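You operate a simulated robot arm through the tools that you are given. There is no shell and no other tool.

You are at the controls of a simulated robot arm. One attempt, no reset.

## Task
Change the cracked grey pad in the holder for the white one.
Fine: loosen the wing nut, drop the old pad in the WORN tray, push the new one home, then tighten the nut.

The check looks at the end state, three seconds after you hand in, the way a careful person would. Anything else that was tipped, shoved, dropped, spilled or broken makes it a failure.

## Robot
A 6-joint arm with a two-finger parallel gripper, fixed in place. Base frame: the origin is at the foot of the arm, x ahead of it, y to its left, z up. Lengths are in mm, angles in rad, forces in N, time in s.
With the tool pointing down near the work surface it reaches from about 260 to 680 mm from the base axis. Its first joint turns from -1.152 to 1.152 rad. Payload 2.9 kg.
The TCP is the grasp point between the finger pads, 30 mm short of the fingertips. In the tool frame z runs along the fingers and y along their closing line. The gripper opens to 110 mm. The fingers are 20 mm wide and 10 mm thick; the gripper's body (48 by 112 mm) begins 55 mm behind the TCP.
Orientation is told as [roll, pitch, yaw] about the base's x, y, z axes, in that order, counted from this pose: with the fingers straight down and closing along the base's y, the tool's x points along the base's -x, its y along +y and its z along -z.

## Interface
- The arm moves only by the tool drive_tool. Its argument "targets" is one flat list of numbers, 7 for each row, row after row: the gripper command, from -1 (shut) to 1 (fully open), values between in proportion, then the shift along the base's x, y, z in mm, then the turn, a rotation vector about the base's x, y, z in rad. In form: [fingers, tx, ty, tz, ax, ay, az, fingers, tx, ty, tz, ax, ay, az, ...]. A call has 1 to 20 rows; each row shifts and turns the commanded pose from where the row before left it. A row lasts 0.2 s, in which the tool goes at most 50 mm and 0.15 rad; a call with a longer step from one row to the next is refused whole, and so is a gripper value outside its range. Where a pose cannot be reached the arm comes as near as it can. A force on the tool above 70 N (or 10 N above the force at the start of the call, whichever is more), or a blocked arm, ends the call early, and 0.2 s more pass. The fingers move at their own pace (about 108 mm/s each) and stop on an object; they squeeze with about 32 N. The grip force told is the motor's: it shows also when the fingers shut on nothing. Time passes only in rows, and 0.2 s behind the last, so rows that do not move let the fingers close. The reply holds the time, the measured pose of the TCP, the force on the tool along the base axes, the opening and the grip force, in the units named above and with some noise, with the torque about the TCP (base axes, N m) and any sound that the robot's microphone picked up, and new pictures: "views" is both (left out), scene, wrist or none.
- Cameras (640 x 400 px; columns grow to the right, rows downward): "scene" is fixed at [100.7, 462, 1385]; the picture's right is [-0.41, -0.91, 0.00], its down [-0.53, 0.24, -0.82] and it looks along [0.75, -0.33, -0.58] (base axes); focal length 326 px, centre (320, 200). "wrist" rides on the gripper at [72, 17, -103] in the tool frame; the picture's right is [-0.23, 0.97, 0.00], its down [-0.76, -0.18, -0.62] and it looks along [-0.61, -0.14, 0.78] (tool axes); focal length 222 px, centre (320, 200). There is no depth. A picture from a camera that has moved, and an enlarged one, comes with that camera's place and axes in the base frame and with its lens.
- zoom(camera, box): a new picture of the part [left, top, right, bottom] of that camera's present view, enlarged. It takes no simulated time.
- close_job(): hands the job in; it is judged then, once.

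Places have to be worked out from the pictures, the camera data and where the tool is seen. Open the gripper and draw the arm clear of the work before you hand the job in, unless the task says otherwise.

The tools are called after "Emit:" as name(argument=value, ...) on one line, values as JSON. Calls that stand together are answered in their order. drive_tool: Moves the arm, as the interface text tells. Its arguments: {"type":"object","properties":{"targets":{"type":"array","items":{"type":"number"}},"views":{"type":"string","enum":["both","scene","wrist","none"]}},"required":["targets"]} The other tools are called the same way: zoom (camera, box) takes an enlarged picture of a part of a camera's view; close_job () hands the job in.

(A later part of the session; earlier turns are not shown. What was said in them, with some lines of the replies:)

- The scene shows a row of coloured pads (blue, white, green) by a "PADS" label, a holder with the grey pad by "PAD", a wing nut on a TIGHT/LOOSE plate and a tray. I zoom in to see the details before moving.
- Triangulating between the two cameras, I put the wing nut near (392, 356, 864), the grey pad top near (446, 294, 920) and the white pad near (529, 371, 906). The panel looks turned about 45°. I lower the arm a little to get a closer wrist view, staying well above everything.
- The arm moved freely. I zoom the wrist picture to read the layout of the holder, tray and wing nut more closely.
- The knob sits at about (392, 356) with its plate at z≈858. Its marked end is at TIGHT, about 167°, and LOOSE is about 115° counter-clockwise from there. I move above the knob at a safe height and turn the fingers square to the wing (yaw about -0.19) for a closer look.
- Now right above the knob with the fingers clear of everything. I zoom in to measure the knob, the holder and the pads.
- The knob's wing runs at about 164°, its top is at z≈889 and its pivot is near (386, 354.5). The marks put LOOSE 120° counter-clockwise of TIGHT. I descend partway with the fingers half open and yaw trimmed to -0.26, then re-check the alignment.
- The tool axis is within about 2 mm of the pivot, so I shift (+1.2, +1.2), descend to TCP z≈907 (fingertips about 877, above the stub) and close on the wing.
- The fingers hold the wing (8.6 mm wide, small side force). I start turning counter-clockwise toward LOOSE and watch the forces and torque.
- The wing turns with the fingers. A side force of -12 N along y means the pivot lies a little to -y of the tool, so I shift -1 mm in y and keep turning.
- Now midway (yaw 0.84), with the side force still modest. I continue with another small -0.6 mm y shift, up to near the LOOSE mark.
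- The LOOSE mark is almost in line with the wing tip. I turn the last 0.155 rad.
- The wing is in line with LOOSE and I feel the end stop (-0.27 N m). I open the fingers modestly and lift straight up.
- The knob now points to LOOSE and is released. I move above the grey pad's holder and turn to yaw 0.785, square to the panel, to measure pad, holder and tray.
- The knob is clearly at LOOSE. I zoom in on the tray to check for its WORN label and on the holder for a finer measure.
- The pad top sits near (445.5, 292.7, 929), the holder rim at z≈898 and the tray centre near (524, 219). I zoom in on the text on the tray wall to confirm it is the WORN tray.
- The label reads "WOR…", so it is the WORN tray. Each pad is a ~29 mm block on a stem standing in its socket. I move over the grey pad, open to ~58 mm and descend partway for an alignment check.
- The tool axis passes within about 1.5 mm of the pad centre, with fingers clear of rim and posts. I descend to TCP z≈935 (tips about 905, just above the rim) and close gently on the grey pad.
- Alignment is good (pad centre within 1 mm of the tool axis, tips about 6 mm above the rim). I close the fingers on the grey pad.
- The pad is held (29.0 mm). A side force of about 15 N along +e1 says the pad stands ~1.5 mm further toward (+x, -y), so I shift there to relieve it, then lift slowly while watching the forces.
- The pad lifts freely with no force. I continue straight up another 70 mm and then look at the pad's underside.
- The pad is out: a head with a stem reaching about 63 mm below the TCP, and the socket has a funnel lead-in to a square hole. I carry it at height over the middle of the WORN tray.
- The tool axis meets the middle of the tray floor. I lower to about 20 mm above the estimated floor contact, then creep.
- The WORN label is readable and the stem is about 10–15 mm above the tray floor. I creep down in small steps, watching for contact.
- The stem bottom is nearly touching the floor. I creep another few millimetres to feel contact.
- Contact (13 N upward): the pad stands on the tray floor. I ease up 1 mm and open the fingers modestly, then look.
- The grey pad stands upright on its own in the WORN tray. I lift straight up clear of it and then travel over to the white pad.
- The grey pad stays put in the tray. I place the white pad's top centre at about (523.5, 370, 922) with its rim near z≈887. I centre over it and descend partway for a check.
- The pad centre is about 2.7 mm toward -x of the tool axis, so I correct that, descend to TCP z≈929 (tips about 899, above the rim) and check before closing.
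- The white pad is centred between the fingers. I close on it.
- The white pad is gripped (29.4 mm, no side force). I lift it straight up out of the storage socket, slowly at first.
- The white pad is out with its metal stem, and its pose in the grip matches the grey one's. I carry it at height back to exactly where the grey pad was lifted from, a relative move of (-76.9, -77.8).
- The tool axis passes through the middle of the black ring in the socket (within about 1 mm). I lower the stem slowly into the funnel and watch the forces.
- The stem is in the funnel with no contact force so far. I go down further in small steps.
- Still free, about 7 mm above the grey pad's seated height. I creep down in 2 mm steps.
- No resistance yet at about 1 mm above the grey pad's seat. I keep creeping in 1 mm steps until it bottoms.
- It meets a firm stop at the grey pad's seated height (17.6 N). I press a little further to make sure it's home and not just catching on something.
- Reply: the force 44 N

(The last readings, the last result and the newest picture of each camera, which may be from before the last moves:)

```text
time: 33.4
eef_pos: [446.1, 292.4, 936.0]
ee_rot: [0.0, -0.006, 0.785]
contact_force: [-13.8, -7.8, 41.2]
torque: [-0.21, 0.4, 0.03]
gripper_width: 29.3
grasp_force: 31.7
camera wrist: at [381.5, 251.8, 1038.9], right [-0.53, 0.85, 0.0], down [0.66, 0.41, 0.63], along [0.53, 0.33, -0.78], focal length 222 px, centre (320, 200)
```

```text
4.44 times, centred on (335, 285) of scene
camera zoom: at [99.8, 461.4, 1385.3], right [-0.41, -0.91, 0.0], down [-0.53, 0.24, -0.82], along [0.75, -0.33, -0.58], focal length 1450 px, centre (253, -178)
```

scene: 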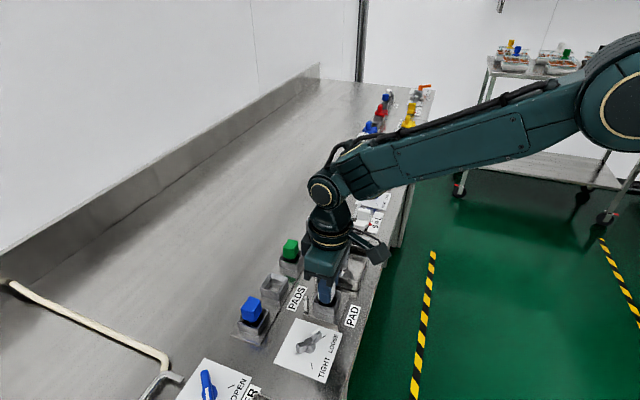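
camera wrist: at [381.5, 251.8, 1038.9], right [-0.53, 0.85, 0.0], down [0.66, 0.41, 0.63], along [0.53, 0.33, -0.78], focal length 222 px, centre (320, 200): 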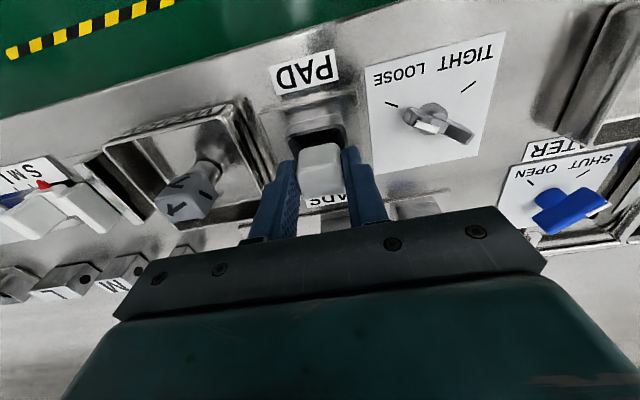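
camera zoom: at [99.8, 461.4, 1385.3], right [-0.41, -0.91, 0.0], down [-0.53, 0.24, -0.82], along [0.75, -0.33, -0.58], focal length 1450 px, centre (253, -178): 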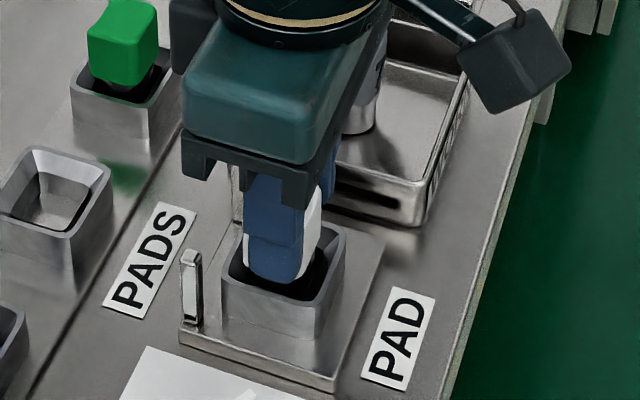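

It stays at z≈936 under 41 N, the same height at which the grey pad sat, so the white pad is home. I relax the push, open the fingers and lift straight off.

Emit:
drive_tool(targets=[-1, 0, 0, 1.5, 0, 0, 0, -1, 0, 0, 1.0, 0, 0, 0, 0.0, 0, 0, 0, 0, 0, 0, 0.0, 0, 0, 0, 0, 0, 0, 0.0, 0, 0, 15, 0, 0, 0, 0.0, 0, 0, 30, 0, 0, 0, 0.0, 0, 0, 35, 0, 0, 0], views="both")

Emit:
zoom(camera="wrist", box=[240, 60, 400, 220])

Emit:
zoom(camera="scene", box=[290, 240, 380, 330])

```text
time: 35.0
eef_pos: [445.5, 290.9, 1013.1]
ee_rot: [0.0, 0.001, 0.785]
contact_force: [-0.5, 0.4, 0.6]
torque: [-0.03, 0.01, 0.04]
gripper_width: 55.1
grasp_force: 0.1
camera wrist: at [381.4, 251.7, 1117.3], right [-0.53, 0.85, 0.0], down [0.66, 0.41, 0.62], along [0.53, 0.33, -0.78], focal length 222 px, centre (320, 200)
```

scene: 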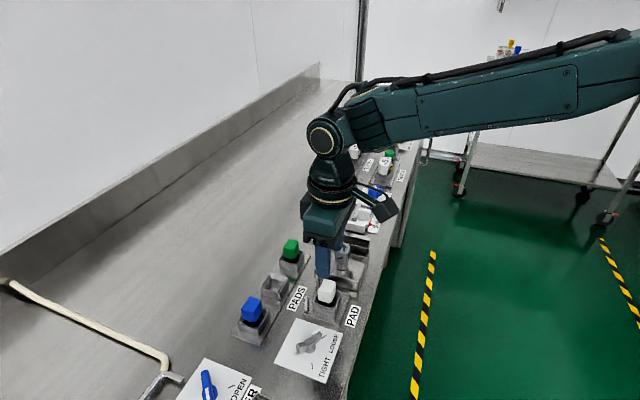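
wrist: 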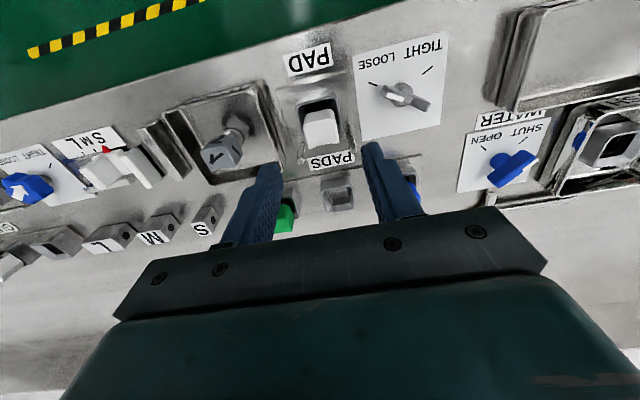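

```text
2.50 times, centred on (320, 140) of wrist
camera zoom: at [381.4, 251.7, 1117.3], right [-0.53, 0.85, 0.0], down [0.66, 0.41, 0.62], along [0.53, 0.33, -0.78], focal length 555 px, centre (320, 350)
```

zoom: 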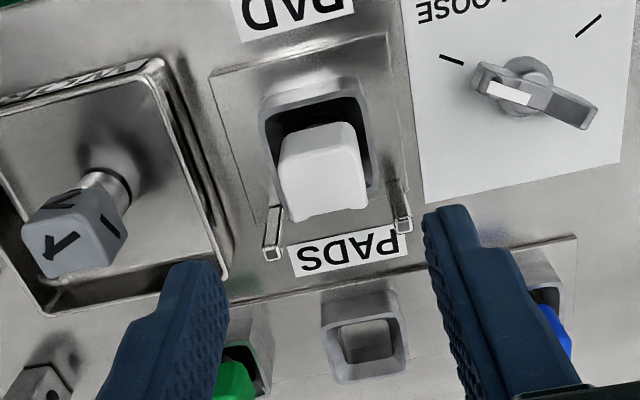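

```text
4.44 times, centred on (335, 285) of scene
camera zoom: at [100.7, 462.0, 1385.0], right [-0.41, -0.91, 0.0], down [-0.53, 0.24, -0.82], along [0.75, -0.33, -0.58], focal length 1450 px, centre (253, -178)
```

zoom: 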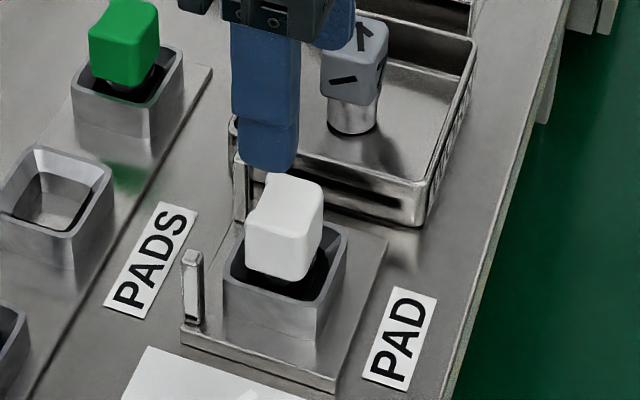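

The white pad sits squarely in the holder at the same height as the old one. I go back above the wing nut, retracing the path exactly: (-58.6, +62.9) with a +1.054 rad turn.

Emit:
drive_tool(targets=[-0.25, 0, 0, 5, 0, 0, 0.12, -0.25, -7.3, 7.9, 0, 0, 0, 0.12, -0.25, -7.3, 7.9, 0, 0, 0, 0.12, -0.25, -7.3, 7.9, 0, 0, 0, 0.12, -0.25, -7.3, 7.9, 0, 0, 0, 0.12, -0.25, -7.3, 7.9, 0, 0, 0, 0.12, -0.25, -7.3, 7.8, 0, 0, 0, 0.12, -0.25, -7.4, 7.8, 0, 0, 0, 0.12, -0.25, -7.4, 7.8, 0, 0, 0, 0.094, -0.25, 0, 0, -25, 0, 0, 0, -0.25, 0, 0, -25, 0, 0, 0, -0.25, 0, 0, 0, 0, 0, 0], views="both")

Emit:
zoom(camera="wrist", box=[240, 40, 400, 200])

Emit:
zoom(camera="scene", box=[260, 270, 370, 380])

```text
time: 37.6
eef_pos: [386.1, 353.1, 969.7]
ee_rot: [0.0, 0.001, 1.839]
contact_force: [-0.6, 0.2, -0.9]
torque: [-0.04, 0.02, -0.02]
gripper_width: 41.4
grasp_force: 0.1
camera wrist: at [388.8, 279.8, 1072.5], right [-1.0, -0.04, 0.0], down [-0.03, 0.78, 0.62], along [-0.02, 0.62, -0.78], focal length 222 px, centre (320, 200)
```

scene: 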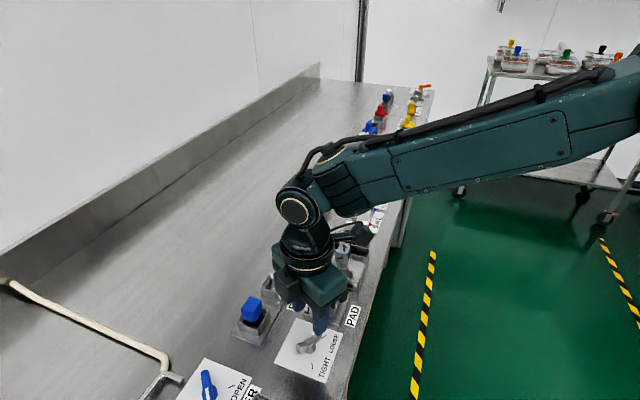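
wrist: 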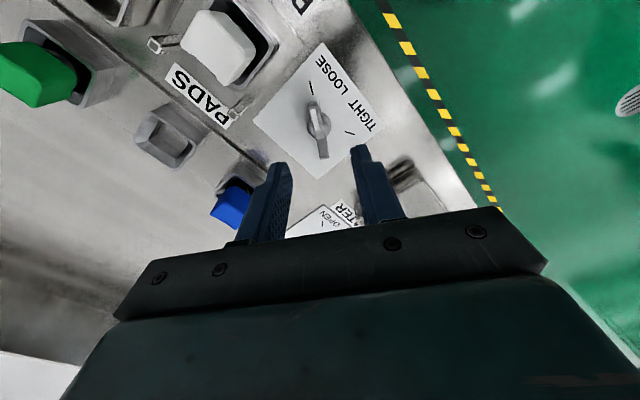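

```text
2.50 times, centred on (320, 120) of wrist
camera zoom: at [388.8, 279.8, 1072.5], right [-1.0, -0.04, 0.0], down [-0.03, 0.78, 0.62], along [-0.02, 0.62, -0.78], focal length 555 px, centre (320, 400)
```

zoom: 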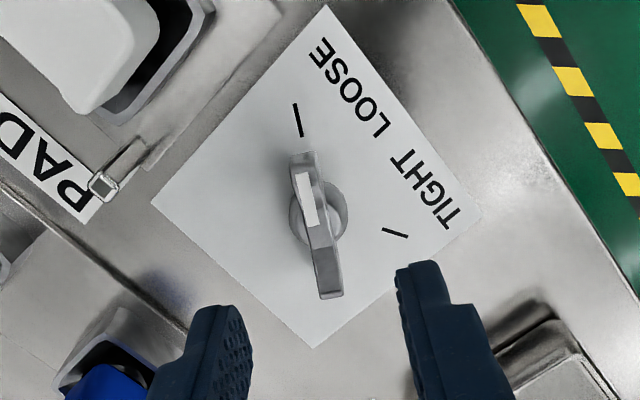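

```text
3.64 times, centred on (315, 325) of scene
camera zoom: at [100.7, 462.0, 1385.0], right [-0.41, -0.91, 0.0], down [-0.53, 0.24, -0.82], along [0.75, -0.33, -0.58], focal length 1186 px, centre (338, -254)
```

zoom: 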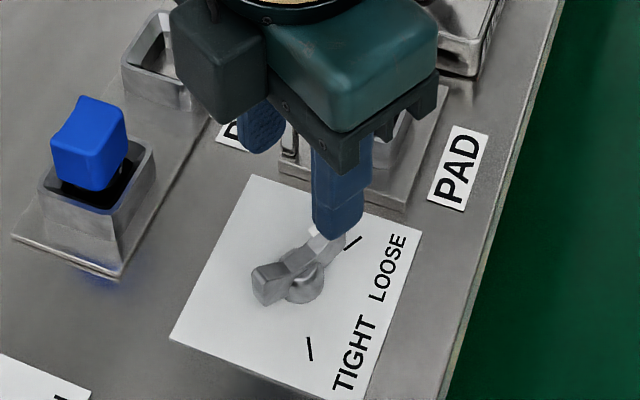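

The wing is right between the fingers and aligned. I descend to the earlier grip height (TCP about 908) and close on it.

Emit:
drive_tool(targets=[-0.25, 0, 0, -25, 0, 0, 0, -0.25, 0, 0, -25, 0, 0, 0, -0.25, 0, 0, -11, 0, 0, 0, -0.25, 0, 0, 0, 0, 0, 0, -1, 0, 0, 0, 0, 0, 0, -1, 0, 0, 0, 0, 0, 0, -1, 0, 0, 0, 0, 0, 0], views="wrist")

```text
time: 39.2
eef_pos: [387.6, 354.4, 909.2]
ee_rot: [0.0, 0.0, 1.839]
contact_force: [5.2, 2.2, -4.4]
torque: [0.3, 0.0, -0.28]
gripper_width: 8.7
grasp_force: 45.1
camera wrist: at [389.4, 280.0, 1012.2], right [-1.0, -0.04, 0.0], down [-0.03, 0.78, 0.62], along [-0.02, 0.62, -0.78], focal length 222 px, centre (320, 200)
```

wrist: 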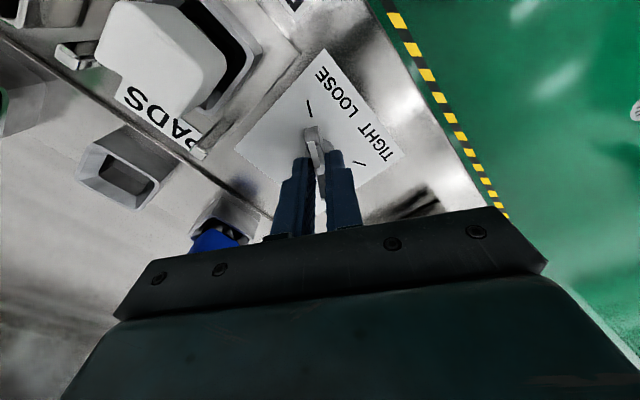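

The wing is gripped (8.7 mm). I turn clockwise back toward TIGHT, in stages.

Emit:
drive_tool(targets=[-1, 0, 0, 0, 0, 0, -0.1, -1, 0, 0, 0, 0, 0, -0.12, -1, 0, 0, 0, 0, 0, -0.12, -1, 0, 0, 0, 0, 0, -0.12, -1, 0, 0, 0, 0, 0, -0.12, -1, 0, 0, 0, 0, 0, -0.12, -1, 0, 0, 0, 0, 0, -0.12, -1, 0, 0, 0, 0, 0, -0.12], views="wrist")

```text
time: 41.0
eef_pos: [386.9, 354.8, 910.0]
ee_rot: [0.001, 0.001, 0.897]
contact_force: [3.4, 6.1, -7.4]
torque: [0.37, -0.25, -0.02]
gripper_width: 9.1
grasp_force: 45.2
camera wrist: at [327.8, 308.4, 1012.2], right [-0.62, 0.79, 0.0], down [0.61, 0.48, 0.62], along [0.49, 0.39, -0.78], focal length 222 px, centre (320, 200)
```

wrist: 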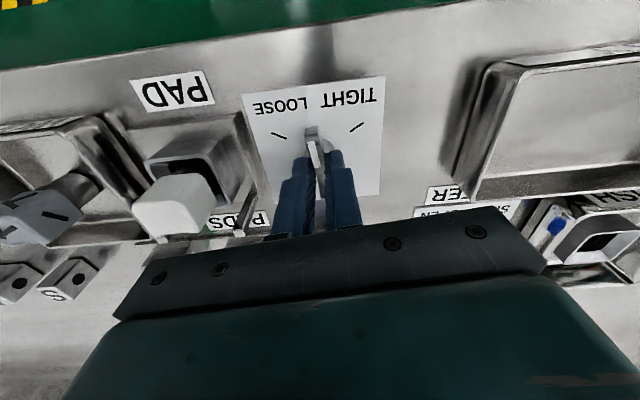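

Forces stay small and the wing follows. I continue clockwise.

Emit:
drive_tool(targets=[-1, 0, 0, -0.3, 0, 0, -0.12, -1, 0, 0, -0.3, 0, 0, -0.12, -1, 0, 0, 0, 0, 0, -0.12, -1, 0, 0, 0, 0, 0, -0.12, -1, 0, 0, 0, 0, 0, -0.12, -1, 0, 0, 0, 0, 0, -0.12, -1, 0, 0, 0, 0, 0, -0.12, -1, 0, 0, 0, 0, 0, -0.12], views="wrist")

```text
time: 42.8
eef_pos: [387.6, 355.6, 909.0]
ee_rot: [-0.001, 0.0, -0.063]
contact_force: [-5.0, 6.3, 5.8]
torque: [0.17, -0.23, 0.02]
gripper_width: 8.7
grasp_force: 45.0
camera wrist: at [314.8, 376.2, 1012.2], right [0.29, 0.96, 0.0], down [0.75, -0.23, 0.62], along [0.6, -0.18, -0.78], focal length 222 px, centre (320, 200)
```

wrist: 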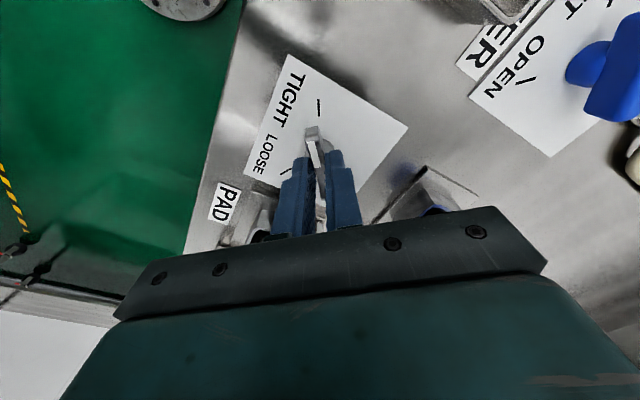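

The TIGHT mark is nearly in line. I turn the last 0.22 rad up to the stop and read the torque.

Emit:
drive_tool(targets=[-1, 0, 0, 0, 0, 0, -0.08, -1, 0, 0, 0, 0, 0, -0.08, -1, 0, 0, 0, 0, 0, -0.05, -1, 0, 0, 0, 0, 0, 0], views="wrist")

Emit:
zoom(camera="wrist", box=[230, 40, 410, 220])

```text
time: 43.8
eef_pos: [386.9, 355.4, 910.1]
ee_rot: [0.002, 0.001, -0.271]
contact_force: [-5.3, 7.5, 9.2]
torque: [0.05, -0.01, 0.44]
gripper_width: 9.0
grasp_force: 44.9
camera wrist: at [320.8, 390.4, 1012.2], right [0.48, 0.88, 0.0], down [0.69, -0.38, 0.62], along [0.55, -0.3, -0.78], focal length 222 px, centre (320, 200)
```

wrist: 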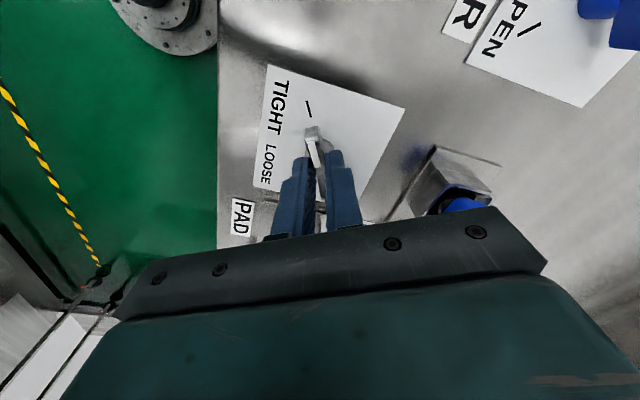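

```text
2.22 times, centred on (320, 130) of wrist
camera zoom: at [320.8, 390.4, 1012.2], right [0.48, 0.88, 0.0], down [0.69, -0.38, 0.62], along [0.55, -0.3, -0.78], focal length 494 px, centre (320, 356)
```

zoom: 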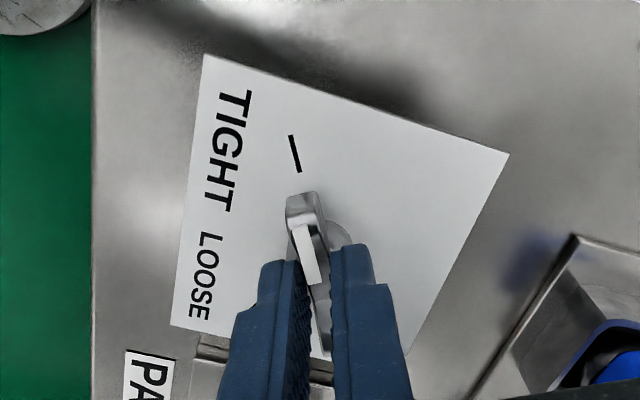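

The pointer is at the TIGHT mark and the stop gives +0.44 N m. One small extra nudge confirms it is fully tight.

Emit:
drive_tool(targets=[-1, 0, 0, 0, 0, 0, -0.03, -1, 0, 0, 0, 0, 0, 0], views="none")

```text
time: 44.4
eef_pos: [387.0, 355.6, 907.7]
ee_rot: [0.001, 0.001, -0.3]
contact_force: [-3.2, 7.8, 13.4]
torque: [-0.07, 0.6, 0.97]
gripper_width: 9.0
grasp_force: 44.7
```

The torque jumped to 0.97 N m, so the nut is hard against its tight stop. I open the fingers in place and lift straight up.

Emit:
drive_tool(targets=[-0.3, 0, 0, 0, 0, 0, 0, -0.3, 0, 0, 0, 0, 0, 0, -0.3, 0, 0, 25, 0, 0, 0, -0.3, 0, 0, 40, 0, 0, 0, -0.3, 0, 0, 45, 0, 0, 0, -0.3, -15, 0, 45, 0, 0, 0, -0.3, -30, 0, 35, 0, 0, 0, -0.3, -30, 0, 30, 0, 0, 0, -0.3, 0, 0, 0, 0, 0, 0], views="both")

Emit:
zoom(camera="wrist", box=[260, 60, 440, 240])

Emit:
zoom(camera="scene", box=[220, 230, 390, 400])

```text
time: 46.4
eef_pos: [311.0, 354.7, 1128.2]
ee_rot: [0.002, 0.001, -0.304]
contact_force: [-0.2, 0.7, 0.3]
torque: [0.0, -0.02, -0.03]
gripper_width: 38.5
grasp_force: 0.0
camera wrist: at [245.2, 391.8, 1232.2], right [0.51, 0.86, 0.0], down [0.67, -0.4, 0.62], along [0.54, -0.32, -0.78], focal length 222 px, centre (320, 200)
```

scene: 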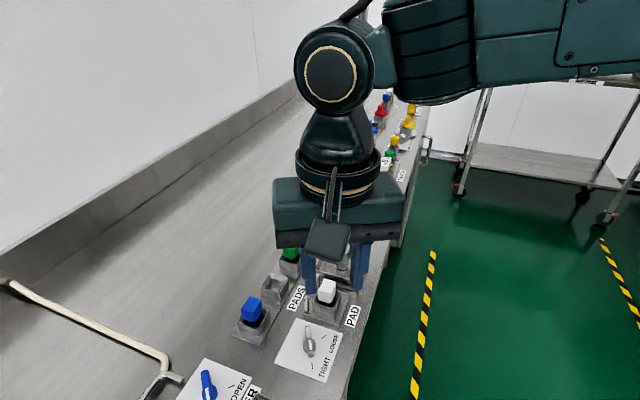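
wrist: 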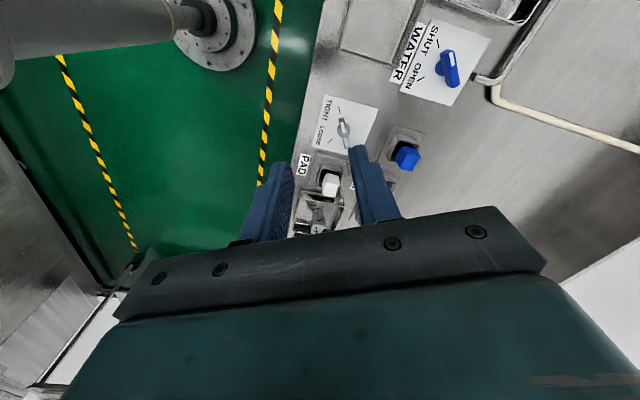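

```text
2.22 times, centred on (350, 150) of wrist
camera zoom: at [245.2, 391.8, 1232.2], right [0.51, 0.86, 0.0], down [0.67, -0.4, 0.62], along [0.54, -0.32, -0.78], focal length 494 px, centre (253, 311)
```

zoom: 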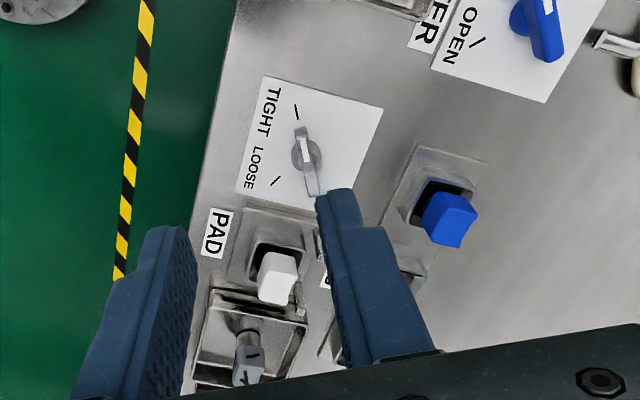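

```text
2.35 times, centred on (305, 315) of scene
camera zoom: at [100.7, 462.0, 1385.0], right [-0.41, -0.91, 0.0], down [-0.53, 0.24, -0.82], along [0.75, -0.33, -0.58], focal length 768 px, centre (355, -71)
```

zoom: 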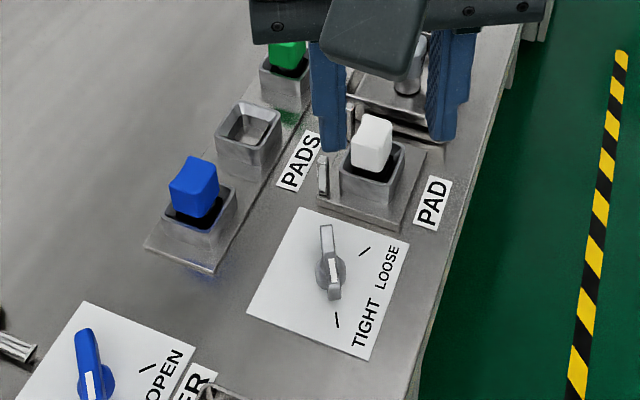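

The knob points to TIGHT as it did at the start, and the white pad is in the holder. I open the gripper and draw the arm back to its starting area, then do a final check.

Emit:
drive_tool(targets=[0.3, -12, -18, 25, 0, 0, 0.08, 1, -14, -19, 25, 0, 0, 0.08, 1, -13, -19, 25, 0, 0, 0.08, 1, -13, -19, 3, 0, 0, 0.06, 1, 0, 0, 0, 0, 0, 0, 1, 0, 0, 0, 0, 0, 0], views="both")

Emit:
zoom(camera="scene", box=[240, 240, 380, 380])

Emit:
zoom(camera="wrist", box=[260, 60, 500, 240])

```text
time: 47.8
eef_pos: [260.7, 278.9, 1207.0]
ee_rot: [0.001, -0.001, -0.001]
contact_force: [-0.9, 0.4, 0.2]
torque: [0.01, 0.0, 0.01]
gripper_width: 109.9
grasp_force: 0.1
camera wrist: at [186.3, 296.0, 1309.9], right [0.23, 0.97, 0.0], down [0.76, -0.18, 0.62], along [0.61, -0.14, -0.78], focal length 222 px, centre (320, 200)
```

scene: 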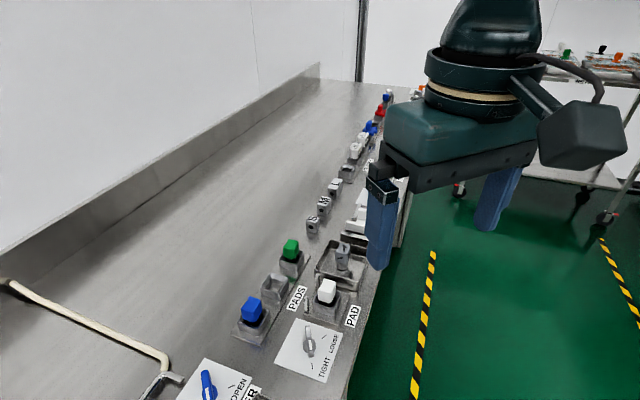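
wrist: 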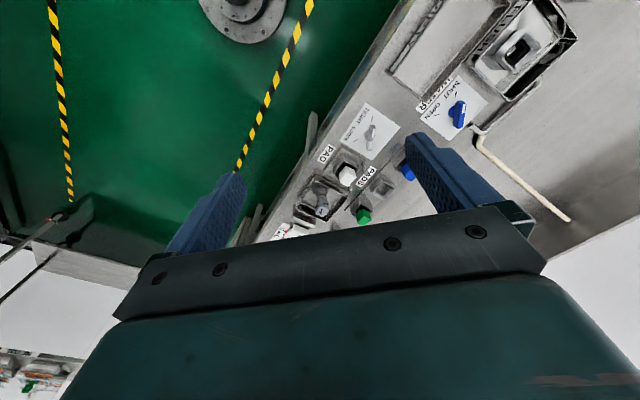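

```text
2.86 times, centred on (310, 310) of scene
camera zoom: at [100.7, 462.0, 1385.0], right [-0.41, -0.91, 0.0], down [-0.53, 0.24, -0.82], along [0.75, -0.33, -0.58], focal length 932 px, centre (349, -114)
```

zoom: 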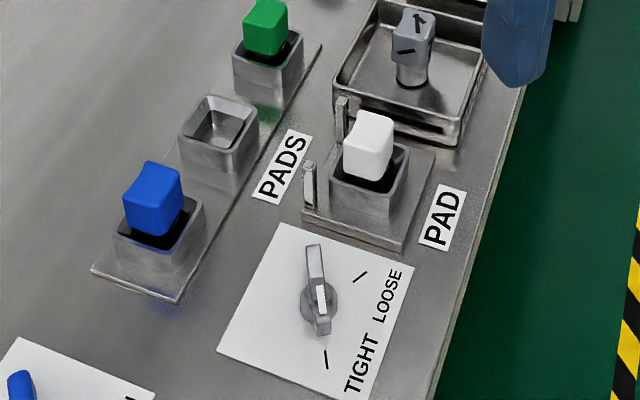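

```text
2.22 times, centred on (380, 150) of wrist
camera zoom: at [186.3, 296.0, 1309.9], right [0.23, 0.97, 0.0], down [0.76, -0.18, 0.62], along [0.61, -0.14, -0.78], focal length 494 px, centre (187, 311)
```

zoom: 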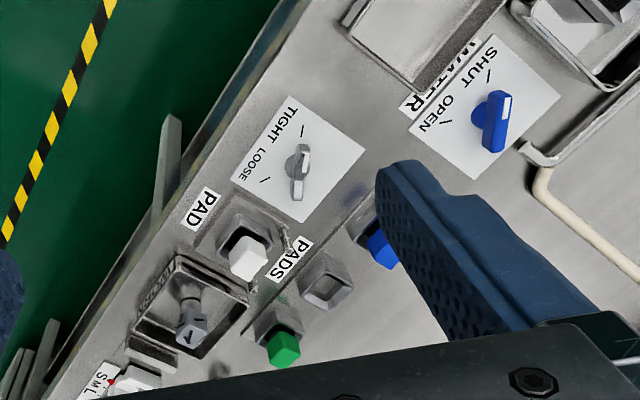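

Final state looks right: the white pad is seated in the holder, the grey pad is in the WORN tray, the nut is at TIGHT, and the blue and green pads and everything else are untouched. The arm is clear with the gripper open, so I hand the job in.

Emit:
close_job()

```text
The job is handed in.
```

The pad swap is done and handed in; I don't have the check's verdict.

- **Old pad:** I turned the wing nut to LOOSE and lifted out the cracked grey pad. It is standing upright in the WORN tray.
- **New pad:** The white pad is in the holder. It stopped firmly at the height where the grey one sat and did not move under a 41 N push.
- **Wing nut:** It is back at TIGHT, turned until it hit a hard stop.
- **Everything else:** The final pictures show the blue and green pads and the other parts where they were. The arm is back near its starting position with the gripper open.
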